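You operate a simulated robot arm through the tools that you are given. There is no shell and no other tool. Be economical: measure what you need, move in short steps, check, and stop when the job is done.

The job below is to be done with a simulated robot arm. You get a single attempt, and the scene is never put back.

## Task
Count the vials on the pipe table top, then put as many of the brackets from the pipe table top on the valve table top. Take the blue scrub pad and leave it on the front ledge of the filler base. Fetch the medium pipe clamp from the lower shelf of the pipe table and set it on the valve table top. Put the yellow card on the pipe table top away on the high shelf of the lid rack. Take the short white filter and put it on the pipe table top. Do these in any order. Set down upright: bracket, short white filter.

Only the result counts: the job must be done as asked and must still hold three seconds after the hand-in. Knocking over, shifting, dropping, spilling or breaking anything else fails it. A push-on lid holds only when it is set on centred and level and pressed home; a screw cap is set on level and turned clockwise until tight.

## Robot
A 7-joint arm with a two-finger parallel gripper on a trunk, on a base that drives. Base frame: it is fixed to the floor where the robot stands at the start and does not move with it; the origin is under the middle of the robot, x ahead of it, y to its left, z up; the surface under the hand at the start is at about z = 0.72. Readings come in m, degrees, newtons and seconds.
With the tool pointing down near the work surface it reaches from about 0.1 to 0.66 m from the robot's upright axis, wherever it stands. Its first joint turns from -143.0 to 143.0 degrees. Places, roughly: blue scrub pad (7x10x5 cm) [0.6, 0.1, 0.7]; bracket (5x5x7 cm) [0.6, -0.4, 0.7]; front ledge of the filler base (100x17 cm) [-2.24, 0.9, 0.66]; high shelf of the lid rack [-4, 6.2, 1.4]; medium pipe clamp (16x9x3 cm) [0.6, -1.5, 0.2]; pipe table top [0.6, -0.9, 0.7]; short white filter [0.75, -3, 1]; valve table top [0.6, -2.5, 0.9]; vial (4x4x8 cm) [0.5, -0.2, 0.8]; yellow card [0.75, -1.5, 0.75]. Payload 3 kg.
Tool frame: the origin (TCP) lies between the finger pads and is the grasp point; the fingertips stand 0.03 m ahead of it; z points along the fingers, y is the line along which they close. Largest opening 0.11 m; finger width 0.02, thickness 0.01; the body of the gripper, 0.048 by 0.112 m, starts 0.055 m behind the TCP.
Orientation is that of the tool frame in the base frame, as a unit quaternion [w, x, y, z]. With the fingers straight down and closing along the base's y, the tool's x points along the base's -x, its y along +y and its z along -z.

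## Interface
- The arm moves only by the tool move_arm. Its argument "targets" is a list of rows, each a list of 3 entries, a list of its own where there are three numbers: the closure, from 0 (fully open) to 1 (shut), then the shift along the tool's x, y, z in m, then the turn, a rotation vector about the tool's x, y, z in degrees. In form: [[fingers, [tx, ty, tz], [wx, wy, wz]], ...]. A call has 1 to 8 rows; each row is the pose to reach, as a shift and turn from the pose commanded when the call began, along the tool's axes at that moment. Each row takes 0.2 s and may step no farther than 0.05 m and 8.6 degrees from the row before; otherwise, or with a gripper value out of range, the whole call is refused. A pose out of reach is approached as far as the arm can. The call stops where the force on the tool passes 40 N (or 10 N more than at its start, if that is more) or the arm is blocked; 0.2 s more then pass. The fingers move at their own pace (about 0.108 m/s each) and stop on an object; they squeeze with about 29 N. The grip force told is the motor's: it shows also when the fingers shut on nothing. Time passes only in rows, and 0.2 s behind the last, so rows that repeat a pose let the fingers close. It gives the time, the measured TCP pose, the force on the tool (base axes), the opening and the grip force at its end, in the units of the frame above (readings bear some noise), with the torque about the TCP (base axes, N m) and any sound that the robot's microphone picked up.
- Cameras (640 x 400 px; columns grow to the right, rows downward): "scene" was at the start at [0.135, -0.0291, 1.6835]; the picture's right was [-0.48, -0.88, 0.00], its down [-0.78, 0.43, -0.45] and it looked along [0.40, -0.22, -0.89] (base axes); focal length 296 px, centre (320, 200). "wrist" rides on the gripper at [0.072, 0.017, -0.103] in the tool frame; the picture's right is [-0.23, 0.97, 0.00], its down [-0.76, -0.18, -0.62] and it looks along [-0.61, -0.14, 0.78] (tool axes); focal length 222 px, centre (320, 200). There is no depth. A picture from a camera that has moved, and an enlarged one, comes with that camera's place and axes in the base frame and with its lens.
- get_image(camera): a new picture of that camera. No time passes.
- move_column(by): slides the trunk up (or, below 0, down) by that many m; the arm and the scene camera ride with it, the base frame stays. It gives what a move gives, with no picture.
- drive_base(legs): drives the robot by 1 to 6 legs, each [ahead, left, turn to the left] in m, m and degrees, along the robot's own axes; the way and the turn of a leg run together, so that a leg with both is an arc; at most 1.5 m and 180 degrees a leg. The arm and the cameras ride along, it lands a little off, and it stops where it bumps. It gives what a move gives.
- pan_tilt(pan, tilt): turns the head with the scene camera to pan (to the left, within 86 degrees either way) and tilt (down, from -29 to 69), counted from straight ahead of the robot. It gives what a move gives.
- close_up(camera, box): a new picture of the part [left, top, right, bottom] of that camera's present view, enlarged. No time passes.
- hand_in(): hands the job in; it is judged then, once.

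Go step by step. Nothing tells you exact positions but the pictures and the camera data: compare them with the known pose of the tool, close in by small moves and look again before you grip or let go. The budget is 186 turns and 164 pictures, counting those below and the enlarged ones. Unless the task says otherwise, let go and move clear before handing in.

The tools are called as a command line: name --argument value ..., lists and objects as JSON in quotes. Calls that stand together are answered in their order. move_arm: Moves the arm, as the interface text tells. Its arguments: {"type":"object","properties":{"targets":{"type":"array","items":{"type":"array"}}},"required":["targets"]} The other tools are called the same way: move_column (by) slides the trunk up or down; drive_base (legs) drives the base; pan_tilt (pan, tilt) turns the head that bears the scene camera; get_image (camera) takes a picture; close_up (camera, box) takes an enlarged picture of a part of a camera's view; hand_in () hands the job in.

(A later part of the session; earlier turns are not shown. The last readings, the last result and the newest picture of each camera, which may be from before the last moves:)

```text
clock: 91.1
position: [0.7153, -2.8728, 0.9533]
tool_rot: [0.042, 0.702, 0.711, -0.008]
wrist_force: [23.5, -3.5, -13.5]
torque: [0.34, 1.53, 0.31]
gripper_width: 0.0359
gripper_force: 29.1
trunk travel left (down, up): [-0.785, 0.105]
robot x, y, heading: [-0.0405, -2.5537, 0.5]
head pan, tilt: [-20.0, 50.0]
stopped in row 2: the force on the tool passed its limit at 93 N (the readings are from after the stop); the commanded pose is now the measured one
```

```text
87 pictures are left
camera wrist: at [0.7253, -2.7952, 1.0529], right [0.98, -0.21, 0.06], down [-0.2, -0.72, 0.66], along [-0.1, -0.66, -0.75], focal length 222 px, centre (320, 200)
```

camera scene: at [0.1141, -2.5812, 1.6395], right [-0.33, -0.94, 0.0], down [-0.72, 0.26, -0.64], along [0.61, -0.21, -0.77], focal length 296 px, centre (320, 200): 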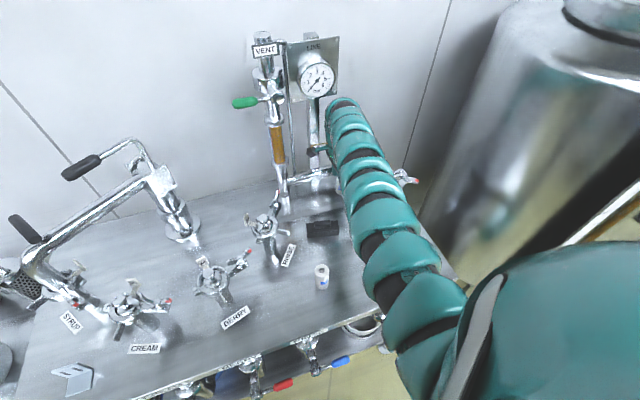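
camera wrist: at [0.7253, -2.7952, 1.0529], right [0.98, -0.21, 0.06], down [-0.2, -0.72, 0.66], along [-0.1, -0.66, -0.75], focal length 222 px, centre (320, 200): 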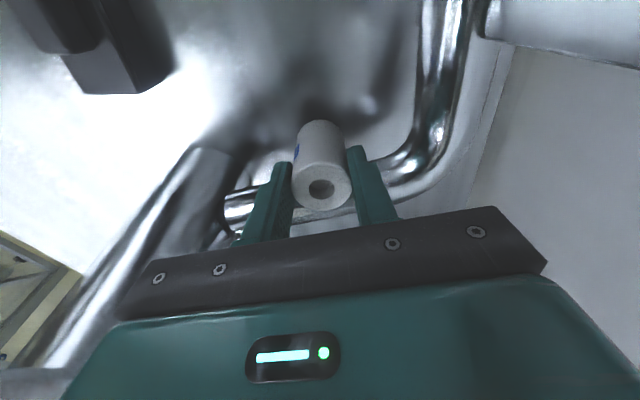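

The body hit the clamp's hinge tab on the housing while pulling back. I ease off in +x, then slide in +y away from the clamp first.

move_arm --targets '[[1, [0, 0.008, 0], [0, 0, 0]], [1, [0.015, 0.008, 0], [0, 0, 0]], [1, [0.035, 0.006, 0], [0, 0, 0]]]'

get_image --camera "wrist"

get_image --camera "scene"

```text
clock: 91.9
position: [0.7188, -2.8391, 0.9535]
tool_rot: [0.041, 0.703, 0.71, -0.008]
wrist_force: [0.2, 0.8, 0.0]
torque: [0.01, -0.01, 0.03]
gripper_width: 0.0358
gripper_force: 28.9
trunk travel left (down, up): [-0.785, 0.105]
robot x, y, heading: [-0.0386, -2.5531, 0.2]
head pan, tilt: [-20.0, 50.0]
```

```text
86 pictures are left
camera wrist: at [0.7302, -2.7595, 1.0522], right [0.98, -0.21, 0.06], down [-0.2, -0.72, 0.66], along [-0.1, -0.66, -0.74], focal length 222 px, centre (320, 200)
```

wrist: 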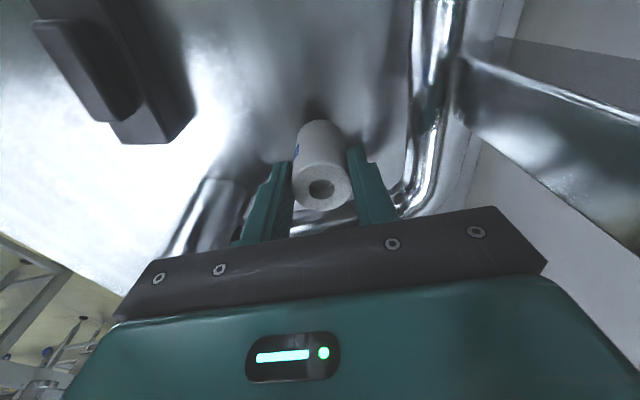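

```text
85 pictures are left
camera scene: at [0.1138, -2.5791, 1.6596], right [-0.34, -0.94, 0.0], down [-0.72, 0.26, -0.64], along [0.61, -0.22, -0.77], focal length 296 px, centre (320, 200)
```

scene: 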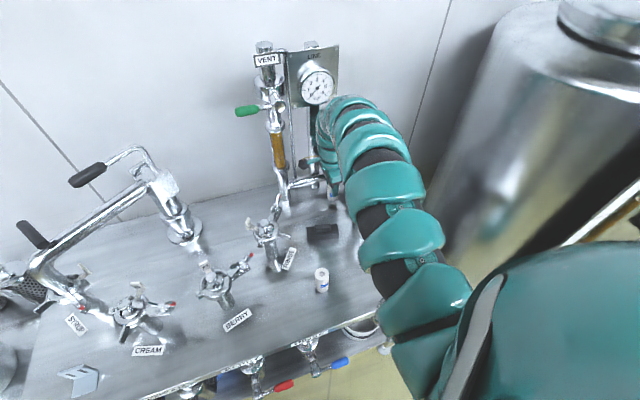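

Free and holding. I raise a bit, then retrace to the corridor position.

move_column --by 0.045

move_arm --targets '[[1, [0.035, -0.005, 0], [0, 0, 0]], [1, [0.07, -0.015, 0], [0, 0, 0]], [1, [0.075, -0.055, 0], [0, 0, 0]]]'

get_image --camera "scene"

close_up --camera "scene" --box '[280, 130, 440, 230]'

```text
clock: 92.8
position: [0.7198, -2.838, 0.9985]
tool_rot: [0.039, 0.702, 0.711, -0.007]
wrist_force: [-0.1, 1.4, -0.8]
torque: [-0.01, 0.01, -0.01]
gripper_width: 0.0358
gripper_force: 28.6
trunk travel left (down, up): [-0.83, 0.06]
robot x, y, heading: [-0.0389, -2.556, 0.3]
head pan, tilt: [-20.0, 50.0]
```

```text
clock: 93.6
position: [0.6704, -2.7617, 0.9877]
tool_rot: [0.041, 0.702, 0.711, -0.008]
wrist_force: [-0.8, 0.9, -0.2]
torque: [-0.05, 0.0, 0.01]
gripper_width: 0.0359
gripper_force: 28.9
out of reach, approached as far as the arm can: row 3
trunk travel left (down, up): [-0.83, 0.06]
robot x, y, heading: [-0.0375, -2.5545, 0.4]
head pan, tilt: [-20.0, 50.0]
```

```text
84 pictures are left
camera scene: at [0.1122, -2.5768, 1.7048], right [-0.34, -0.94, 0.0], down [-0.72, 0.26, -0.64], along [0.61, -0.22, -0.77], focal length 296 px, centre (320, 200)
```

scene: 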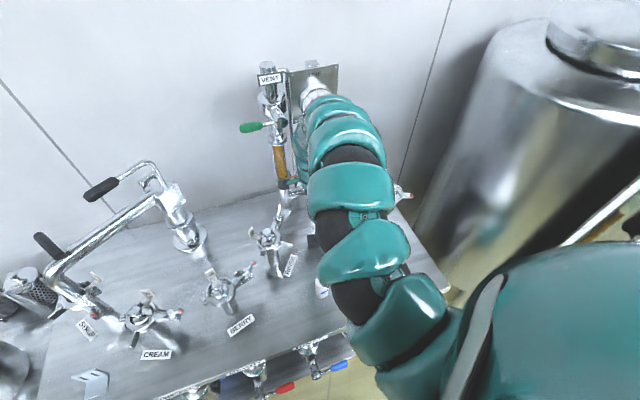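

```text
4.00 times, centred on (360, 180) of scene
camera zoom: at [0.1122, -2.5768, 1.7048], right [-0.34, -0.94, 0.0], down [-0.72, 0.26, -0.64], along [0.61, -0.22, -0.77], focal length 1186 px, centre (160, 280)
```

zoom: 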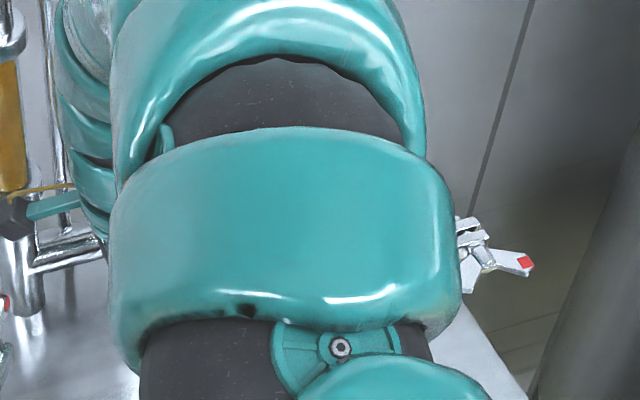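

I raise 4 cm more and back straight out of the table area.

move_column --by 0.04

drive_base --legs '[[-0.4, 0, 0]]'

get_image --camera "scene"

get_image --camera "wrist"

```text
clock: 94.4
position: [0.6717, -2.762, 1.0259]
tool_rot: [0.04, 0.702, 0.711, -0.009]
wrist_force: [0.0, -0.5, 0.4]
torque: [-0.01, 0.0, -0.01]
gripper_width: 0.0358
gripper_force: 28.9
trunk travel left (down, up): [-0.87, 0.02]
robot x, y, heading: [-0.0341, -2.5556, 0.4]
head pan, tilt: [-20.0, 50.0]
```

```text
clock: 96.9
position: [0.2612, -2.7653, 1.0261]
tool_rot: [0.04, 0.701, 0.712, -0.008]
wrist_force: [-1.0, -0.3, 0.1]
torque: [0.02, 0.01, -0.02]
gripper_width: 0.0355
gripper_force: 29.0
trunk travel left (down, up): [-0.87, 0.02]
robot x, y, heading: [-0.4494, -2.5604, 0.3]
head pan, tilt: [-20.0, 50.0]
```

```text
82 pictures are left
camera scene: at [-0.2979, -2.5823, 1.7447], right [-0.34, -0.94, 0.0], down [-0.72, 0.26, -0.64], along [0.61, -0.22, -0.77], focal length 296 px, centre (320, 200)
```

scene: 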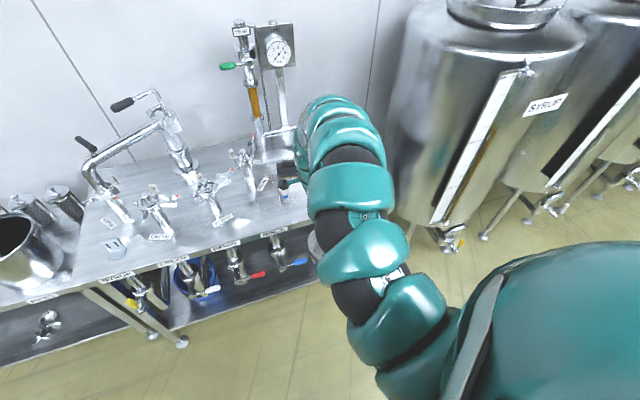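

```text
81 pictures are left
camera wrist: at [0.2715, -2.6866, 1.1256], right [0.98, -0.21, 0.06], down [-0.2, -0.72, 0.66], along [-0.1, -0.66, -0.75], focal length 222 px, centre (320, 200)
```

wrist: 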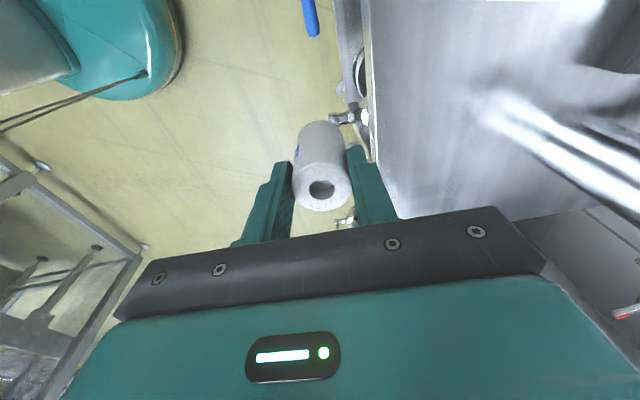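

Filter secured in the aisle. The strip in front of the front pipe on the pipe table (x ≈ 0.46, y ≈ -1.25) is free; I drive there.

drive_base --legs '[[0, 1.5, 0]]'

pan_tilt --pan 0 --tilt 50

get_image --camera "scene"

```text
clock: 104.3
position: [0.225, -1.2551, 1.0266]
tool_rot: [0.04, 0.685, 0.727, -0.007]
wrist_force: [-0.5, 0.0, -0.3]
torque: [-0.02, -0.03, -0.02]
gripper_width: 0.0357
gripper_force: 29.0
trunk travel left (down, up): [-0.87, 0.02]
robot x, y, heading: [-0.4949, -1.0786, 3.3]
head pan, tilt: [-20.0, 50.0]
```

```text
clock: 105.1
position: [0.2245, -1.2547, 1.0265]
tool_rot: [0.04, 0.686, 0.727, -0.007]
wrist_force: [0.6, 0.2, 0.3]
torque: [0.01, 0.01, 0.01]
gripper_width: 0.0355
gripper_force: 29.2
trunk travel left (down, up): [-0.87, 0.02]
robot x, y, heading: [-0.4956, -1.0805, 2.8]
head pan, tilt: [0.0, 50.0]
```

```text
80 pictures are left
camera scene: at [-0.3369, -1.0704, 1.7447], right [0.05, -1.0, 0.0], down [-0.77, -0.04, -0.64], along [0.64, 0.03, -0.77], focal length 296 px, centre (320, 200)
```

scene: 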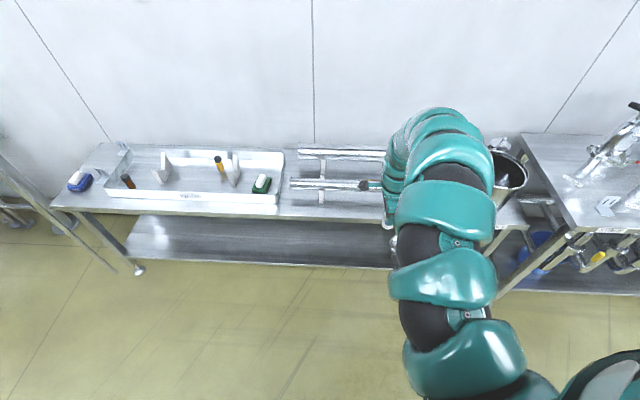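

I drive ahead 0.23 m so the filter is over the front strip, and level the tool by 2°.

drive_base --legs '[[0.235, 0, 0]]'

move_column --by -0.16

move_arm --targets '[[1, [0, 0, 0], [2.1, 0, 0]]]'

get_image --camera "wrist"

get_image --camera "scene"

```text
clock: 106.9
position: [0.4652, -1.2377, 1.0259]
tool_rot: [0.04, 0.683, 0.729, -0.007]
wrist_force: [0.5, 0.1, -0.3]
torque: [-0.01, 0.01, 0.04]
gripper_width: 0.0357
gripper_force: 29.1
trunk travel left (down, up): [-0.87, 0.02]
robot x, y, heading: [-0.254, -1.068, 3.2]
head pan, tilt: [0.0, 50.0]
```

```text
clock: 108.7
position: [0.4647, -1.2383, 0.8678]
tool_rot: [0.04, 0.683, 0.729, -0.007]
wrist_force: [0.3, -0.3, -0.4]
torque: [0.04, 0.0, -0.02]
gripper_width: 0.0356
gripper_force: 28.7
trunk travel left (down, up): [-0.71, 0.18]
robot x, y, heading: [-0.2553, -1.0692, 3.3]
head pan, tilt: [0.0, 50.0]
```

```text
clock: 109.1
position: [0.4631, -1.2363, 0.8661]
tool_rot: [0.027, 0.684, 0.729, -0.02]
wrist_force: [0.4, 0.6, -1.2]
torque: [0.0, 0.0, -0.01]
gripper_width: 0.0355
gripper_force: 28.9
trunk travel left (down, up): [-0.71, 0.18]
robot x, y, heading: [-0.2563, -1.0663, 3.4]
head pan, tilt: [0.0, 50.0]
```

```text
79 pictures are left
camera wrist: at [0.4758, -1.158, 0.9646], right [0.99, -0.16, 0.02], down [-0.14, -0.73, 0.67], along [-0.09, -0.67, -0.74], focal length 222 px, centre (320, 200)
```

wrist: 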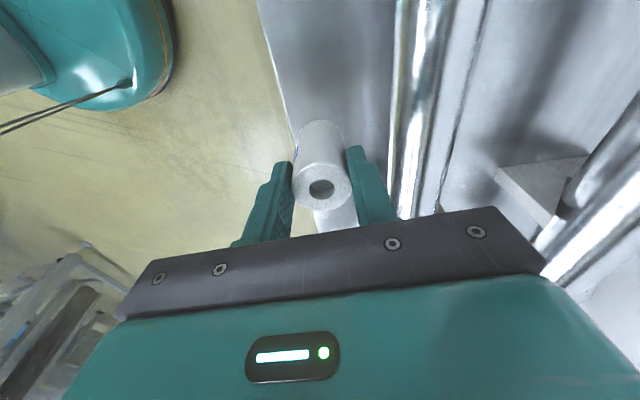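

```text
78 pictures are left
camera scene: at [-0.0982, -1.0562, 1.5847], right [0.06, -1.0, 0.0], down [-0.77, -0.04, -0.64], along [0.64, 0.04, -0.77], focal length 296 px, centre (320, 200)
```

scene: 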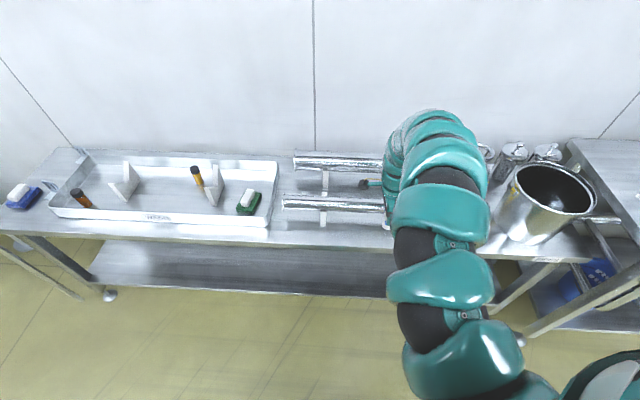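

The filter is over the strip between the table edge (x ≈ 0.43) and the pipe. I lower it gently.

move_arm --targets '[[1, [0, 0.003, 0.03], [0, 0, 0]], [1, [0, 0.005, 0.055], [0, 0, 0]], [1, [0, 0.005, 0.065], [0, 0, 0]], [1, [0, 0.005, 0.07], [0, 0, 0]]]'

close_up --camera "wrist" --box '[220, 80, 440, 220]'

```text
clock: 110.1
position: [0.4702, -1.2412, 0.7951]
tool_rot: [0.026, 0.684, 0.729, -0.02]
wrist_force: [0.5, -1.2, -0.5]
torque: [-0.01, -0.01, 0.05]
gripper_width: 0.0357
gripper_force: 28.9
trunk travel left (down, up): [-0.71, 0.18]
robot x, y, heading: [-0.2527, -1.0654, 3.1]
head pan, tilt: [0.0, 50.0]
```

```text
2.86 times, centred on (330, 150) of wrist
camera zoom: at [0.481, -1.1614, 0.8936], right [0.99, -0.16, 0.02], down [-0.14, -0.73, 0.67], along [-0.1, -0.67, -0.74], focal length 635 px, centre (291, 343)
```

zoom: 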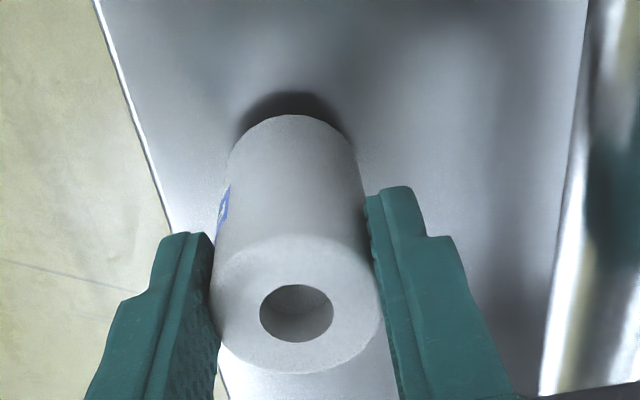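

Almost down; I nudge 7 mm farther from the edge and lower in 2.5 mm steps.

move_arm --targets '[[1, [0, 0.007, 0], [0, 0, 0]], [1, [0, 0.007, 0.0025], [0, 0, 0]], [1, [0, 0.007, 0.005], [0, 0, 0]], [1, [0, 0.007, 0.0075], [0, 0, 0]], [1, [0, 0.007, 0.01], [0, 0, 0]], [1, [0, 0.007, 0.0125], [0, 0, 0]], [1, [0, 0.007, 0.015], [0, 0, 0]]]'

```text
clock: 111.7
position: [0.4768, -1.2408, 0.7869]
tool_rot: [0.03, 0.685, 0.728, -0.018]
wrist_force: [-4.6, -2.5, 39.7]
torque: [0.01, 0.51, -0.01]
gripper_width: 0.0356
gripper_force: 28.9
trunk travel left (down, up): [-0.71, 0.18]
robot x, y, heading: [-0.2549, -1.0671, 3.2]
head pan, tilt: [0.0, 50.0]
```

It's standing on the table. I ease the pressure, open slightly and lift away.

move_arm --targets '[[1, [0, 0, -0.006], [0, 0, 0]], [0.6, [0, 0, -0.006], [0, 0, 0]], [0.55, [0, 0, -0.006], [0, 0, 0]], [0.55, [0, 0, -0.03], [0, 0, 0]], [0.55, [0, 0, -0.07], [0, 0, 0]], [0.55, [0, 0, -0.12], [0, 0, 0]]]'

get_image --camera "wrist"

```text
clock: 113.1
position: [0.4761, -1.2357, 0.9027]
tool_rot: [0.028, 0.685, 0.728, -0.02]
wrist_force: [-0.2, -0.1, 0.1]
torque: [0.04, -0.03, 0.02]
gripper_width: 0.0493
gripper_force: 0.0
trunk travel left (down, up): [-0.71, 0.18]
robot x, y, heading: [-0.2533, -1.0679, 3.2]
head pan, tilt: [0.0, 50.0]
```

```text
76 pictures are left
camera wrist: at [0.4877, -1.1563, 1.0008], right [0.99, -0.17, 0.02], down [-0.14, -0.73, 0.67], along [-0.09, -0.67, -0.74], focal length 222 px, centre (320, 200)
```

wrist: 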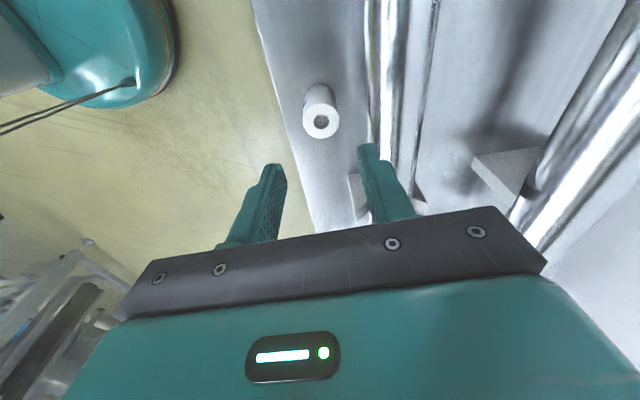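

The short filter stands on the pipe table. Next the clamp on the lower shelf: I back off, lower the trunk and look under the table.

drive_base --legs '[[-0.42, 0, -3.2]]'

move_column --by -0.4

pan_tilt --pan -25 --tilt 40

get_image --camera "scene"

```text
clock: 115.6
position: [0.0582, -1.2878, 0.9018]
tool_rot: [0.027, 0.704, 0.71, -0.021]
wrist_force: [0.3, -0.5, 0.3]
torque: [0.0, -0.01, 0.0]
gripper_width: 0.0498
gripper_force: 0.0
trunk travel left (down, up): [-0.71, 0.18]
robot x, y, heading: [-0.6604, -1.0782, 0.3]
head pan, tilt: [0.0, 50.0]
```

```text
clock: 119.5
position: [0.0596, -1.286, 0.5026]
tool_rot: [0.027, 0.704, 0.709, -0.021]
wrist_force: [0.6, 0.5, -0.1]
torque: [0.02, 0.0, 0.03]
gripper_width: 0.0495
gripper_force: 0.1
trunk travel left (down, up): [-0.31, 0.58]
robot x, y, heading: [-0.6667, -1.0807, 0.2]
head pan, tilt: [0.0, 50.0]
```

```text
clock: 120.3
position: [0.0582, -1.2864, 0.5013]
tool_rot: [0.027, 0.704, 0.71, -0.02]
wrist_force: [-0.7, -0.1, 0.1]
torque: [-0.02, -0.03, 0.02]
gripper_width: 0.0496
gripper_force: 0.1
trunk travel left (down, up): [-0.31, 0.58]
robot x, y, heading: [-0.6641, -1.0796, 0.3]
head pan, tilt: [-25.0, 40.0]
```

```text
75 pictures are left
camera scene: at [-0.507, -1.1133, 1.1988], right [-0.42, -0.91, 0.0], down [-0.58, 0.27, -0.77], along [0.7, -0.32, -0.64], focal length 296 px, centre (320, 200)
```

scene: 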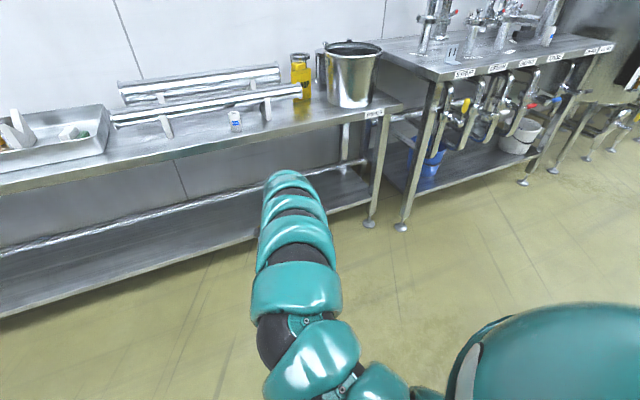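

I turn the hand back to the standard orientation (closing along y, camera looking forward) and shift right to face the clamp.

move_arm --targets '[[0.4, [0, 0, 0], [0, 0, -8.5]], [0.3, [0, 0, 0], [0, 0, -17]], [0.2, [0, 0, 0], [0, 0, -25.5]], [0.1, [0, 0, 0], [0, 0, -34]], [0, [0, 0, 0], [0, 0, -42.5]], [0, [0, 0, 0], [0, 0, -51]], [0, [0, 0, 0], [0, 0, -59.5]], [0, [0, 0, 0], [0, 0, -68]]]'

move_arm --targets '[[0, [0, 0, 0], [0, 0, -8]], [0, [0, 0, 0], [0, 0, -16]], [0, [0, 0, 0], [0, 0, -22]]]'

drive_base --legs '[[0.15, -0.15, 0]]'

get_image --camera "wrist"

```text
clock: 122.1
position: [0.057, -1.2864, 0.5024]
tool_rot: [0.011, 0.185, 0.982, -0.033]
wrist_force: [0.1, -0.3, 0.2]
torque: [-0.03, 0.0, 0.02]
gripper_width: 0.1101
gripper_force: 0.0
trunk travel left (down, up): [-0.31, 0.58]
robot x, y, heading: [-0.6649, -1.0778, 0.2]
head pan, tilt: [-25.0, 40.0]
```

```text
clock: 122.9
position: [0.0588, -1.2852, 0.5018]
tool_rot: [0.004, -0.006, 0.999, -0.033]
wrist_force: [-0.1, -0.4, -0.1]
torque: [0.04, 0.01, 0.01]
gripper_width: 0.1101
gripper_force: 0.1
trunk travel left (down, up): [-0.31, 0.58]
robot x, y, heading: [-0.6596, -1.0829, 0.1]
head pan, tilt: [-25.0, 40.0]
```

```text
clock: 124.6
position: [0.2046, -1.4347, 0.5017]
tool_rot: [0.004, -0.004, 0.999, -0.034]
wrist_force: [-0.5, 0.3, -0.1]
torque: [0.0, -0.03, -0.03]
gripper_width: 0.1098
gripper_force: 0.1
trunk travel left (down, up): [-0.31, 0.58]
robot x, y, heading: [-0.5171, -1.2265, 0.5]
head pan, tilt: [-25.0, 40.0]
```

```text
74 pictures are left
camera wrist: at [0.1315, -1.412, 0.6032], right [0.22, 0.97, -0.06], down [0.76, -0.13, 0.64], along [0.61, -0.19, -0.77], focal length 222 px, centre (320, 200)
```

wrist: 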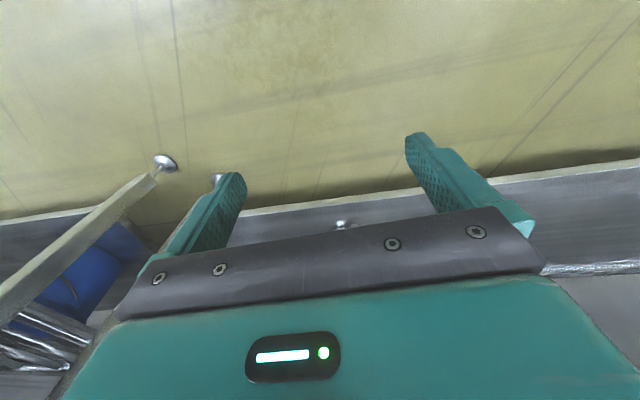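

The clamp peeks out ahead on the shelf (shelf z ≈ 0.21). I lower the trunk 0.2 m and drive in part way.

move_column --by -0.18

drive_base --legs '[[0.17, 0, 0]]'

get_image --camera "wrist"

pan_tilt --pan -10 --tilt 35

get_image --camera "scene"

```text
clock: 126.6
position: [0.2045, -1.4335, 0.3223]
tool_rot: [0.005, -0.004, 0.999, -0.033]
wrist_force: [-0.8, -0.9, -0.2]
torque: [0.02, 0.01, -0.04]
gripper_width: 0.1098
gripper_force: 0.0
trunk travel left (down, up): [-0.13, 0.76]
robot x, y, heading: [-0.5192, -1.2288, 0.2]
head pan, tilt: [-25.0, 40.0]
```

```text
clock: 128.0
position: [0.3759, -1.4333, 0.3234]
tool_rot: [0.005, -0.005, 0.999, -0.034]
wrist_force: [-0.4, 0.8, 0.3]
torque: [0.0, -0.02, 0.01]
gripper_width: 0.11
gripper_force: 0.1
trunk travel left (down, up): [-0.13, 0.76]
robot x, y, heading: [-0.3471, -1.2248, 0.5]
head pan, tilt: [-25.0, 40.0]
```

```text
73 pictures are left
camera wrist: at [0.3024, -1.4106, 0.4234], right [0.22, 0.97, -0.06], down [0.76, -0.13, 0.64], along [0.62, -0.19, -0.77], focal length 222 px, centre (320, 200)
```

wrist: 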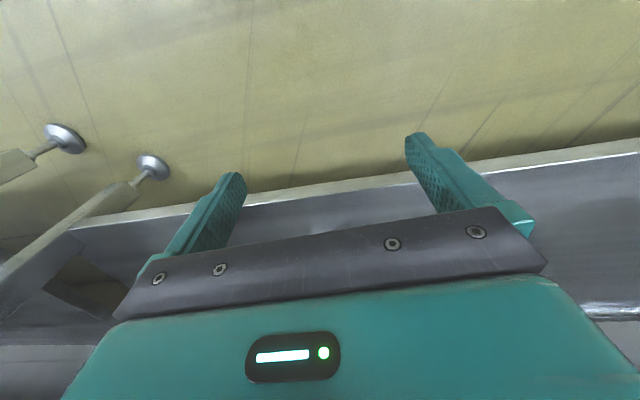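

```text
clock: 128.8
position: [0.3755, -1.4319, 0.3219]
tool_rot: [0.004, -0.005, 0.999, -0.033]
wrist_force: [1.1, 0.7, -0.3]
torque: [0.0, -0.03, -0.01]
gripper_width: 0.1098
gripper_force: 0.0
trunk travel left (down, up): [-0.13, 0.76]
robot x, y, heading: [-0.3477, -1.2228, 0.4]
head pan, tilt: [-10.0, 35.0]
```

```text
72 pictures are left
camera scene: at [-0.18, -1.2393, 1.0264], right [-0.17, -0.99, 0.0], down [-0.57, 0.1, -0.82], along [0.81, -0.14, -0.57], focal length 296 px, centre (320, 200)
```

scene: 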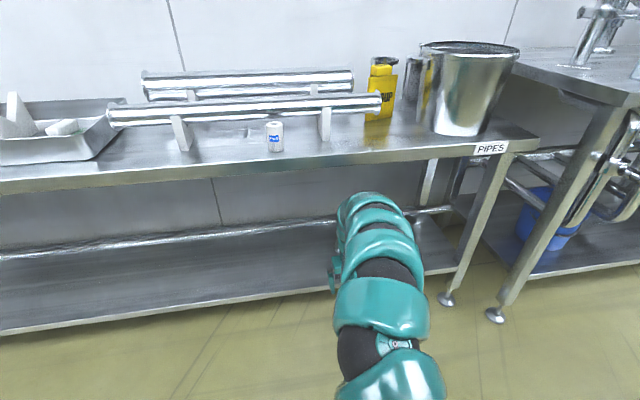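

The arm passes under the table top. I go on 13 cm and look for the clamp.

drive_base --legs '[[0.13, 0, 0]]'

get_image --camera "wrist"

get_image --camera "scene"

```text
clock: 130.1
position: [0.4956, -1.4355, 0.3179]
tool_rot: [-0.001, -0.004, 0.999, -0.033]
wrist_force: [0.4, 0.7, -0.3]
torque: [-0.01, 0.0, 0.01]
gripper_width: 0.1098
gripper_force: 0.0
trunk travel left (down, up): [-0.13, 0.76]
robot x, y, heading: [-0.2209, -1.2244, 0.1]
head pan, tilt: [-10.0, 35.0]
```

```text
71 pictures are left
camera wrist: at [0.4233, -1.4129, 0.4189], right [0.22, 0.97, -0.07], down [0.76, -0.13, 0.63], along [0.61, -0.19, -0.77], focal length 222 px, centre (320, 200)
```

wrist: 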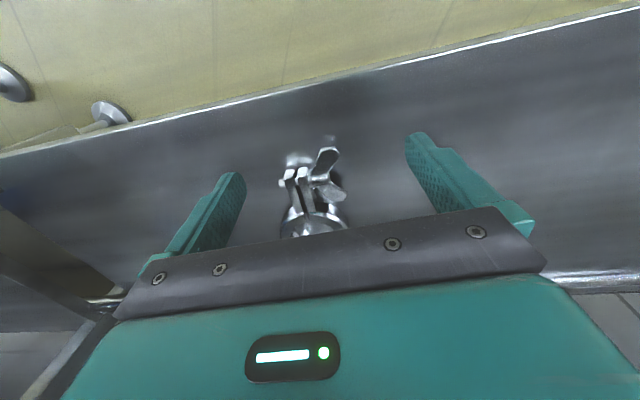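

```text
70 pictures are left
camera scene: at [-0.0568, -1.2402, 1.0249], right [-0.17, -0.99, 0.0], down [-0.56, 0.1, -0.82], along [0.81, -0.14, -0.57], focal length 296 px, centre (320, 200)
```

scene: 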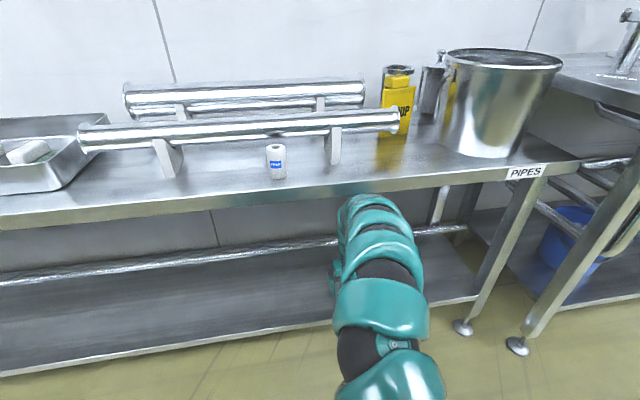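

The arm's top seems to graze the table edge (TCP sagged 5 mm). I back off, lower the trunk further, and line up with the clamp at y ≈ -1.47.

drive_base --legs '[[-0.07, 0, 0]]'

move_column --by -0.07

move_arm --targets '[[0, [0, -0.018, 0], [0, 0, 0]], [0, [0, -0.035, 0], [0, 0, 0]]]'

get_image --camera "scene"

get_image --camera "wrist"

```text
clock: 131.1
position: [0.4286, -1.4349, 0.3163]
tool_rot: [-0.002, -0.003, 0.999, -0.035]
wrist_force: [1.1, 0.3, -1.2]
torque: [0.01, 0.01, -0.01]
gripper_width: 0.11
gripper_force: 0.0
trunk travel left (down, up): [-0.13, 0.76]
robot x, y, heading: [-0.2881, -1.2253, 0.0]
head pan, tilt: [-10.0, 35.0]
```

```text
clock: 132.2
position: [0.4277, -1.4342, 0.2467]
tool_rot: [-0.002, -0.004, 0.999, -0.034]
wrist_force: [0.3, -0.3, 0.5]
torque: [-0.01, 0.01, -0.04]
gripper_width: 0.11
gripper_force: 0.0
trunk travel left (down, up): [-0.06, 0.83]
robot x, y, heading: [-0.2902, -1.2238, 0.0]
head pan, tilt: [-10.0, 35.0]
```

```text
clock: 132.8
position: [0.4286, -1.47, 0.2502]
tool_rot: [-0.001, -0.003, 0.999, -0.034]
wrist_force: [0.0, -0.1, -0.2]
torque: [0.04, -0.01, -0.01]
gripper_width: 0.11
gripper_force: 0.1
trunk travel left (down, up): [-0.06, 0.83]
robot x, y, heading: [-0.2876, -1.2246, -0.2]
head pan, tilt: [-10.0, 35.0]
```

```text
69 pictures are left
camera scene: at [-0.1221, -1.2391, 0.9564], right [-0.17, -0.99, 0.0], down [-0.57, 0.1, -0.82], along [0.81, -0.14, -0.57], focal length 296 px, centre (320, 200)
```

scene: 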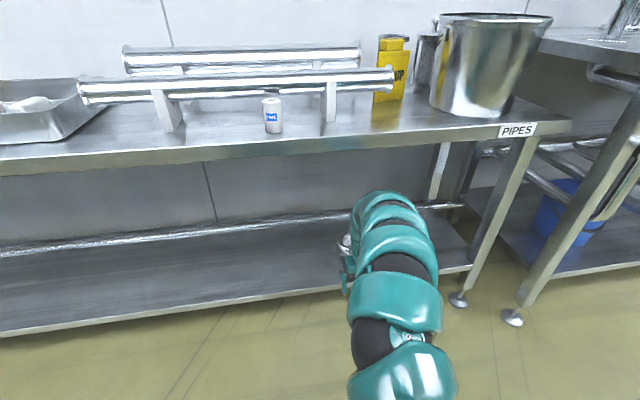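

```text
68 pictures are left
camera wrist: at [0.3562, -1.4469, 0.3521], right [0.22, 0.97, -0.07], down [0.77, -0.13, 0.63], along [0.6, -0.19, -0.77], focal length 222 px, centre (320, 200)
```

wrist: 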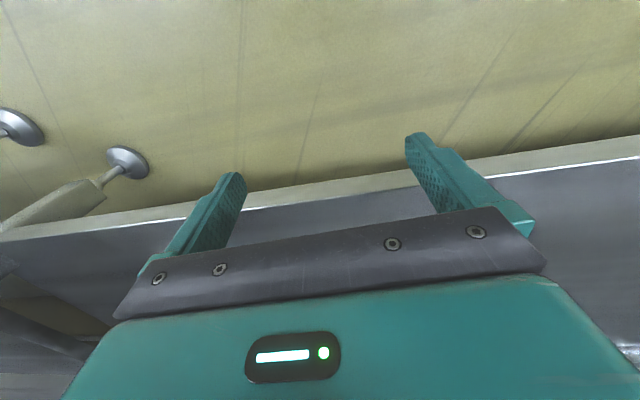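

I level the tool's 4° lean, raise 1 cm, and drive in with the fingers either side of the clamp.

move_arm --targets '[[0, [0, 0, -0.01], [-3.9, 0, 0]]]'

drive_base --legs '[[0.1, 0, 0]]'

get_image --camera "wrist"

get_image --camera "scene"

```text
clock: 133.2
position: [0.4286, -1.4696, 0.2596]
tool_rot: [-0.002, -0.004, 1.0, 0.0]
wrist_force: [-0.5, -0.2, -1.2]
torque: [0.0, 0.01, 0.0]
gripper_width: 0.1098
gripper_force: 0.1
trunk travel left (down, up): [-0.06, 0.83]
robot x, y, heading: [-0.2896, -1.2292, 0.1]
head pan, tilt: [-10.0, 35.0]
```

```text
clock: 134.3
position: [0.5267, -1.4681, 0.26]
tool_rot: [-0.002, -0.003, 1.0, 0.0]
wrist_force: [0.1, -0.1, 0.5]
torque: [0.0, 0.0, -0.02]
gripper_width: 0.1099
gripper_force: 0.0
trunk travel left (down, up): [-0.06, 0.83]
robot x, y, heading: [-0.1875, -1.2233, -0.1]
head pan, tilt: [-10.0, 35.0]
```

```text
67 pictures are left
camera wrist: at [0.455, -1.4536, 0.3628], right [0.22, 0.98, 0.0], down [0.77, -0.17, 0.62], along [0.6, -0.14, -0.78], focal length 222 px, centre (320, 200)
```

wrist: 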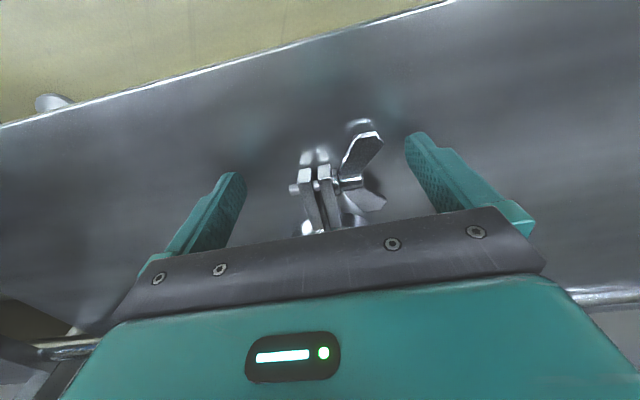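

```text
66 pictures are left
camera scene: at [-0.0234, -1.2392, 0.9564], right [-0.17, -0.98, 0.0], down [-0.56, 0.1, -0.82], along [0.81, -0.14, -0.57], focal length 296 px, centre (320, 200)
```

scene: 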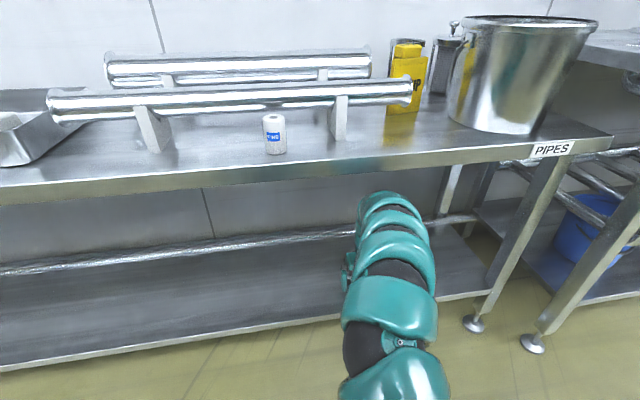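

The lugs and wing nut are near (0.555, -1.48); the ring lies farther in at x ≈ 0.62. I raise slightly and advance over the ring.

move_arm --targets '[[0, [0, -0.012, -0.03], [0, 0, 0]]]'

drive_base --legs '[[0.09, 0, 0]]'

get_image --camera "wrist"

get_image --camera "scene"

```text
clock: 134.7
position: [0.5276, -1.4836, 0.2878]
tool_rot: [-0.002, -0.003, 1.0, 0.001]
wrist_force: [-0.6, 1.1, -0.3]
torque: [0.02, -0.02, 0.03]
gripper_width: 0.11
gripper_force: 0.1
trunk travel left (down, up): [-0.06, 0.83]
robot x, y, heading: [-0.1887, -1.2267, -0.2]
head pan, tilt: [-10.0, 35.0]
```

```text
clock: 135.8
position: [0.615, -1.4868, 0.2813]
tool_rot: [-0.006, -0.001, 1.0, 0.002]
wrist_force: [-0.4, 0.1, -1.0]
torque: [-0.01, 0.02, 0.0]
gripper_width: 0.1101
gripper_force: 0.0
trunk travel left (down, up): [-0.06, 0.83]
robot x, y, heading: [-0.0969, -1.2267, 0.1]
head pan, tilt: [-10.0, 35.0]
```

```text
65 pictures are left
camera wrist: at [0.5437, -1.4709, 0.3845], right [0.23, 0.97, 0.0], down [0.77, -0.18, 0.61], along [0.6, -0.14, -0.79], focal length 222 px, centre (320, 200)
```

wrist: 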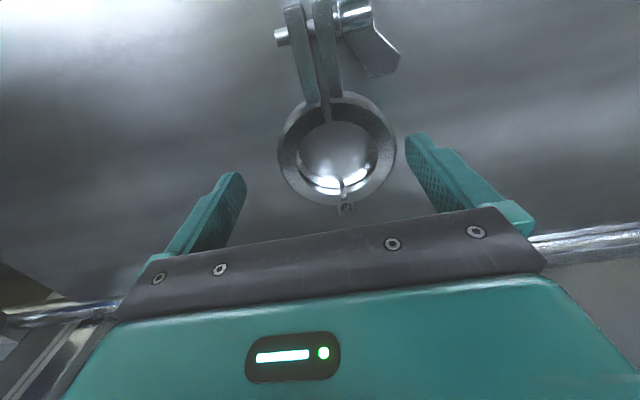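

```text
64 pictures are left
camera scene: at [0.068, -1.2427, 0.9534], right [-0.18, -0.98, 0.0], down [-0.57, 0.1, -0.82], along [0.81, -0.14, -0.58], focal length 296 px, centre (320, 200)
```

scene: 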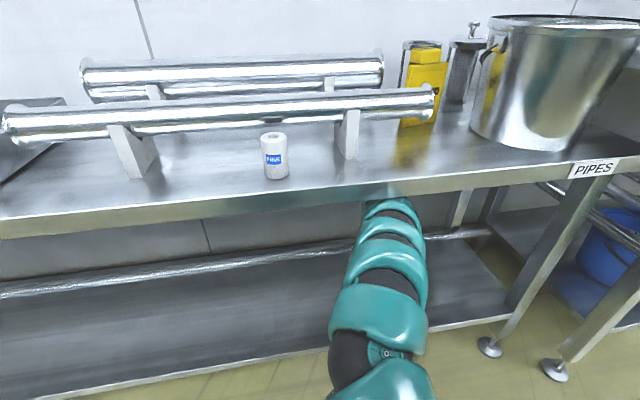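

The ring centre is at about (0.62, -1.475), radius 4.5 cm. I centre, lower around it, and close.

move_arm --targets '[[0, [-0.005, 0.012, 0], [0, 0, 0]], [0, [-0.005, 0.012, 0.012], [0, 0, 0]], [0, [-0.005, 0.012, 0.022], [0, 0, 0]], [0, [-0.005, 0.012, 0.03], [0, 0, 0]]]'

get_image --camera "wrist"

```text
clock: 136.8
position: [0.6247, -1.4674, 0.2586]
tool_rot: [-0.004, -0.006, 1.0, 0.0]
wrist_force: [-0.1, 0.6, 0.1]
torque: [-0.01, -0.01, 0.03]
gripper_width: 0.1099
gripper_force: 0.1
trunk travel left (down, up): [-0.06, 0.83]
robot x, y, heading: [-0.0958, -1.2214, 0.2]
head pan, tilt: [-10.0, 35.0]
```

```text
63 pictures are left
camera wrist: at [0.5525, -1.4524, 0.3614], right [0.22, 0.98, 0.0], down [0.77, -0.17, 0.62], along [0.6, -0.14, -0.79], focal length 222 px, centre (320, 200)
```

wrist: 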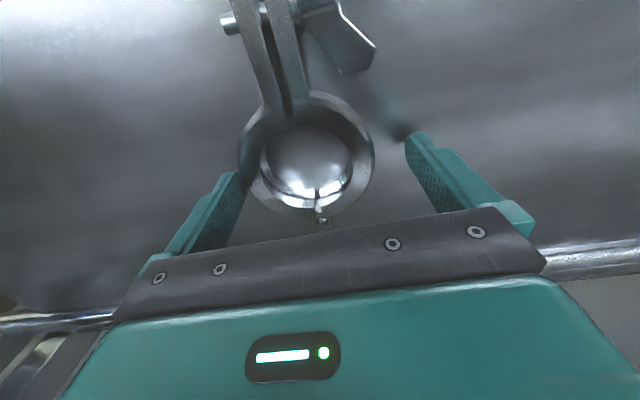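

The hand ended 1 cm too far left; I correct it, lower a little more and close.

move_arm --targets '[[0, [0.006, -0.01, 0], [0, 0, 0]], [0, [0.006, -0.01, 0.005], [0, 0, 0]], [0, [0.006, -0.01, 0.009], [0, 0, 0]]]'

get_image --camera "wrist"

```text
clock: 137.6
position: [0.6137, -1.4821, 0.2493]
tool_rot: [-0.005, -0.001, 1.0, -0.001]
wrist_force: [-3.2, -0.6, 18.6]
torque: [0.24, -0.11, -0.12]
gripper_width: 0.1092
gripper_force: 0.1
trunk travel left (down, up): [-0.06, 0.83]
robot x, y, heading: [-0.0998, -1.2236, -0.1]
head pan, tilt: [-10.0, 35.0]
stopped in row 3: the force on the tool passed its limit at 87 N (the readings are from after the stop); the commanded pose is now the measured one
```

```text
62 pictures are left
camera wrist: at [0.5427, -1.4667, 0.3539], right [0.23, 0.97, 0.0], down [0.77, -0.18, 0.62], along [0.6, -0.14, -0.79], focal length 222 px, centre (320, 200)
```

wrist: 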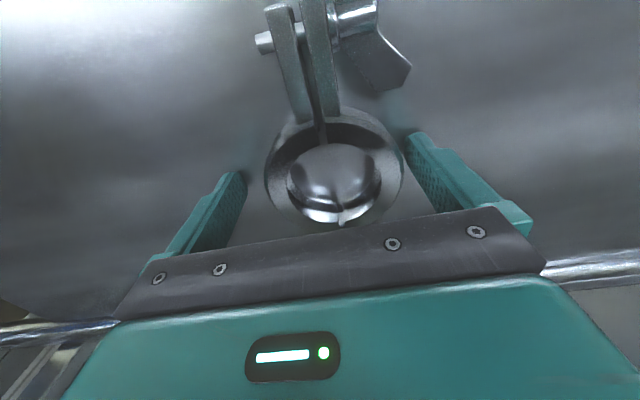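

Fingertips reached the shelf at z ≈ 0.22 with the ring between them. I raise 3 mm and close.

move_arm --targets '[[0, [0, 0, -0.003], [0, 0, 0]], [0.3, [0, 0, -0.003], [0, 0, 0]], [1, [0, 0, -0.003], [0, 0, 0]], [1, [0, 0, -0.003], [0, 0, 0]]]'

get_image --camera "wrist"

```text
clock: 137.9
position: [0.6141, -1.4819, 0.2499]
tool_rot: [-0.005, -0.001, 1.0, 0.0]
wrist_force: [-2.7, -2.2, 22.0]
torque: [1.26, -0.13, 0.1]
gripper_width: 0.109
gripper_force: 0.0
trunk travel left (down, up): [-0.06, 0.83]
robot x, y, heading: [-0.1027, -1.2249, 0.1]
head pan, tilt: [-10.0, 35.0]
stopped in row 1: the force on the tool passed its limit at 77 N (the readings are from after the stop); the commanded pose is now the measured one
```

```text
61 pictures are left
camera wrist: at [0.5427, -1.4666, 0.3539], right [0.23, 0.97, 0.0], down [0.77, -0.18, 0.62], along [0.6, -0.14, -0.79], focal length 222 px, centre (320, 200)
```

wrist: 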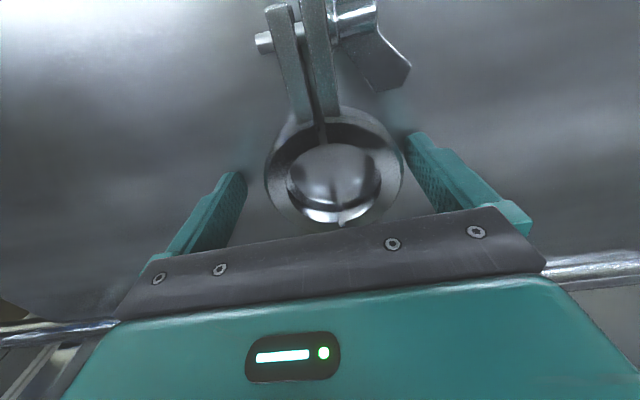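

Odd stiff contact at the right fingertip; I relieve it with the trunk by 5 mm.

move_column --by 0.006

close_up --camera "wrist" --box '[200, 80, 460, 240]'

```text
clock: 138.2
position: [0.6139, -1.4827, 0.2498]
tool_rot: [-0.005, -0.001, 1.0, 0.0]
wrist_force: [-1.3, 1.4, 18.5]
torque: [0.8, -0.12, 0.25]
gripper_width: 0.109
gripper_force: 0.0
trunk travel left (down, up): [-0.061, 0.829]
robot x, y, heading: [-0.0966, -1.2244, -0.3]
head pan, tilt: [-10.0, 35.0]
stopped: the force on the tool passed its limit at 56 N (the readings are from after the stop); the commanded pose is now the measured one
```

```text
2.46 times, centred on (330, 160) of wrist
camera zoom: at [0.5427, -1.4666, 0.3539], right [0.23, 0.97, 0.0], down [0.77, -0.18, 0.62], along [0.6, -0.14, -0.79], focal length 547 px, centre (295, 298)
```

zoom: 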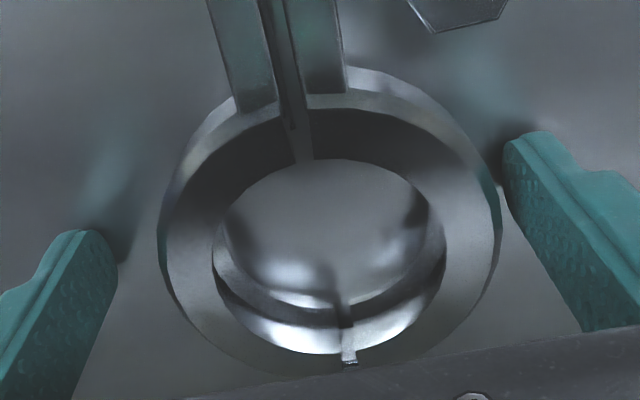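

The forearm is probably wedged lightly under the table edge, pressing the tips down. I close on the ring where it is before relieving.

move_arm --targets '[[0.3, [0, 0, 0], [0, 0, 0]], [1, [0, 0, 0], [0, 0, 0]], [1, [0, 0, 0], [0, 0, 0]], [1, [0, 0, 0], [0, 0, 0]]]'

get_image --camera "wrist"

close_up --camera "scene" --box '[270, 120, 500, 264]'

```text
clock: 139.2
position: [0.614, -1.4823, 0.2499]
tool_rot: [-0.006, -0.001, 1.0, -0.001]
wrist_force: [1.3, 1.2, 3.9]
torque: [0.3, -0.1, -0.11]
gripper_width: 0.0849
gripper_force: 28.9
trunk travel left (down, up): [-0.061, 0.829]
robot x, y, heading: [-0.0959, -1.2253, -0.3]
head pan, tilt: [-10.0, 35.0]
```

```text
59 pictures are left
camera wrist: at [0.5425, -1.4665, 0.3539], right [0.22, 0.97, 0.0], down [0.77, -0.18, 0.62], along [0.6, -0.14, -0.79], focal length 222 px, centre (320, 200)
```

wrist: 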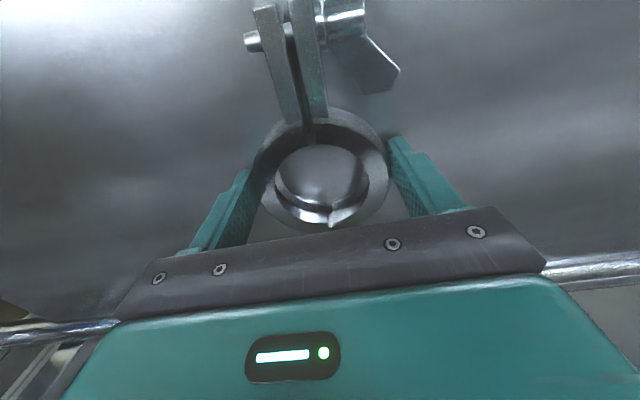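

```text
2.78 times, centred on (385, 192) of scene
camera zoom: at [0.0659, -1.2391, 0.9573], right [-0.17, -0.98, 0.0], down [-0.56, 0.1, -0.82], along [0.81, -0.14, -0.57], focal length 824 px, centre (139, 222)
```

zoom: 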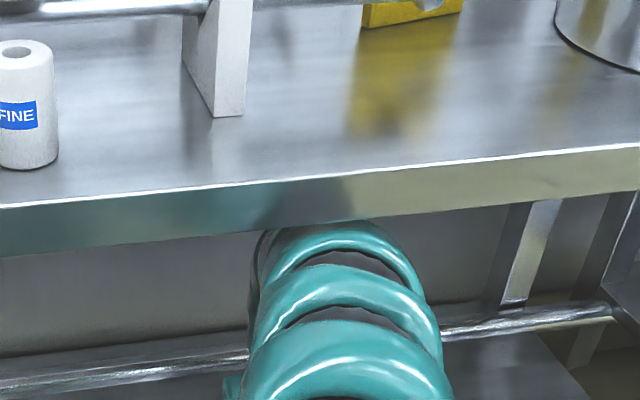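

Ring gripped at 85 mm and the force has relaxed. I lift 1 cm and pull back.

move_arm --targets '[[1, [0, 0, -0.004], [0, 0, 0]], [1, [0, 0, -0.008], [0, 0, 0]], [1, [0, 0, -0.012], [0, 0, 0]]]'

```text
clock: 139.5
position: [0.6134, -1.483, 0.2506]
tool_rot: [-0.006, -0.002, 1.0, -0.001]
wrist_force: [0.8, 0.9, 26.5]
torque: [1.28, -0.26, -0.07]
gripper_width: 0.0853
gripper_force: 29.1
trunk travel left (down, up): [-0.061, 0.829]
robot x, y, heading: [-0.0997, -1.2227, -0.1]
head pan, tilt: [-10.0, 35.0]
stopped in row 1: the force on the tool passed its limit at 72 N (the readings are from after the stop); the commanded pose is now the measured one
```

Raising is blocked from above by the forearm at the table edge, so instead I back the robot out, sliding the gripped clamp along the shelf a little.

drive_base --legs '[[-0.06, 0, 0]]'

get_image --camera "wrist"

```text
clock: 140.5
position: [0.5542, -1.4822, 0.2504]
tool_rot: [-0.006, -0.001, 1.0, -0.001]
wrist_force: [0.8, -0.7, 0.5]
torque: [0.01, -0.04, -0.01]
gripper_width: 0.0851
gripper_force: 28.9
trunk travel left (down, up): [-0.061, 0.829]
robot x, y, heading: [-0.159, -1.2245, 0.2]
head pan, tilt: [-10.0, 35.0]
```

```text
57 pictures are left
camera wrist: at [0.4829, -1.4661, 0.3541], right [0.22, 0.97, 0.0], down [0.77, -0.17, 0.61], along [0.6, -0.14, -0.79], focal length 222 px, centre (320, 200)
```

wrist: 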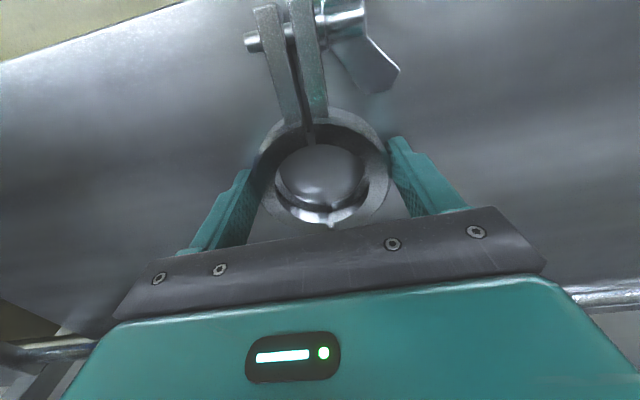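

Free and the clamp came along. I lift 2.5 cm and back all the way out.

move_arm --targets '[[1, [0, 0, -0.008], [0, 0, 0]], [1, [0, 0, -0.016], [0, 0, 0]], [1, [0, 0, -0.024], [0, 0, 0]]]'

drive_base --legs '[[-0.4, 0, 0]]'

get_image --camera "wrist"

```text
clock: 141.3
position: [0.5539, -1.4833, 0.2733]
tool_rot: [-0.005, -0.002, 1.0, -0.001]
wrist_force: [-0.9, 0.4, -2.9]
torque: [-0.01, -0.06, 0.01]
gripper_width: 0.0851
gripper_force: 28.9
trunk travel left (down, up): [-0.061, 0.829]
robot x, y, heading: [-0.1628, -1.2261, 0.1]
head pan, tilt: [-10.0, 35.0]
```

```text
clock: 143.8
position: [0.1526, -1.4853, 0.2733]
tool_rot: [-0.006, 0.002, 1.0, -0.001]
wrist_force: [0.5, 0.0, -3.3]
torque: [0.01, -0.05, 0.02]
gripper_width: 0.0849
gripper_force: 28.6
trunk travel left (down, up): [-0.061, 0.829]
robot x, y, heading: [-0.5582, -1.2197, -0.4]
head pan, tilt: [-10.0, 35.0]
```

```text
56 pictures are left
camera wrist: at [0.0822, -1.4689, 0.3772], right [0.23, 0.97, 0.0], down [0.77, -0.18, 0.61], along [0.6, -0.14, -0.79], focal length 222 px, centre (320, 200)
```

wrist: 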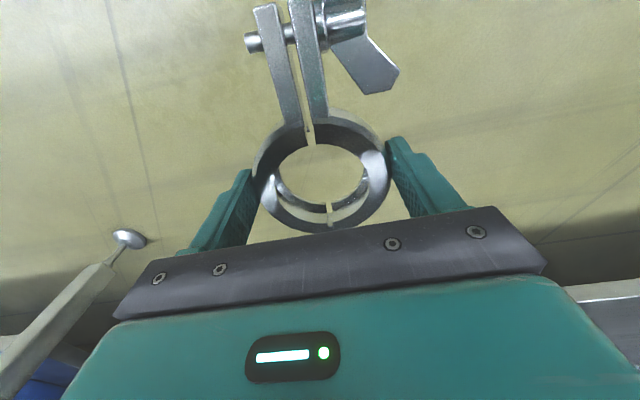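

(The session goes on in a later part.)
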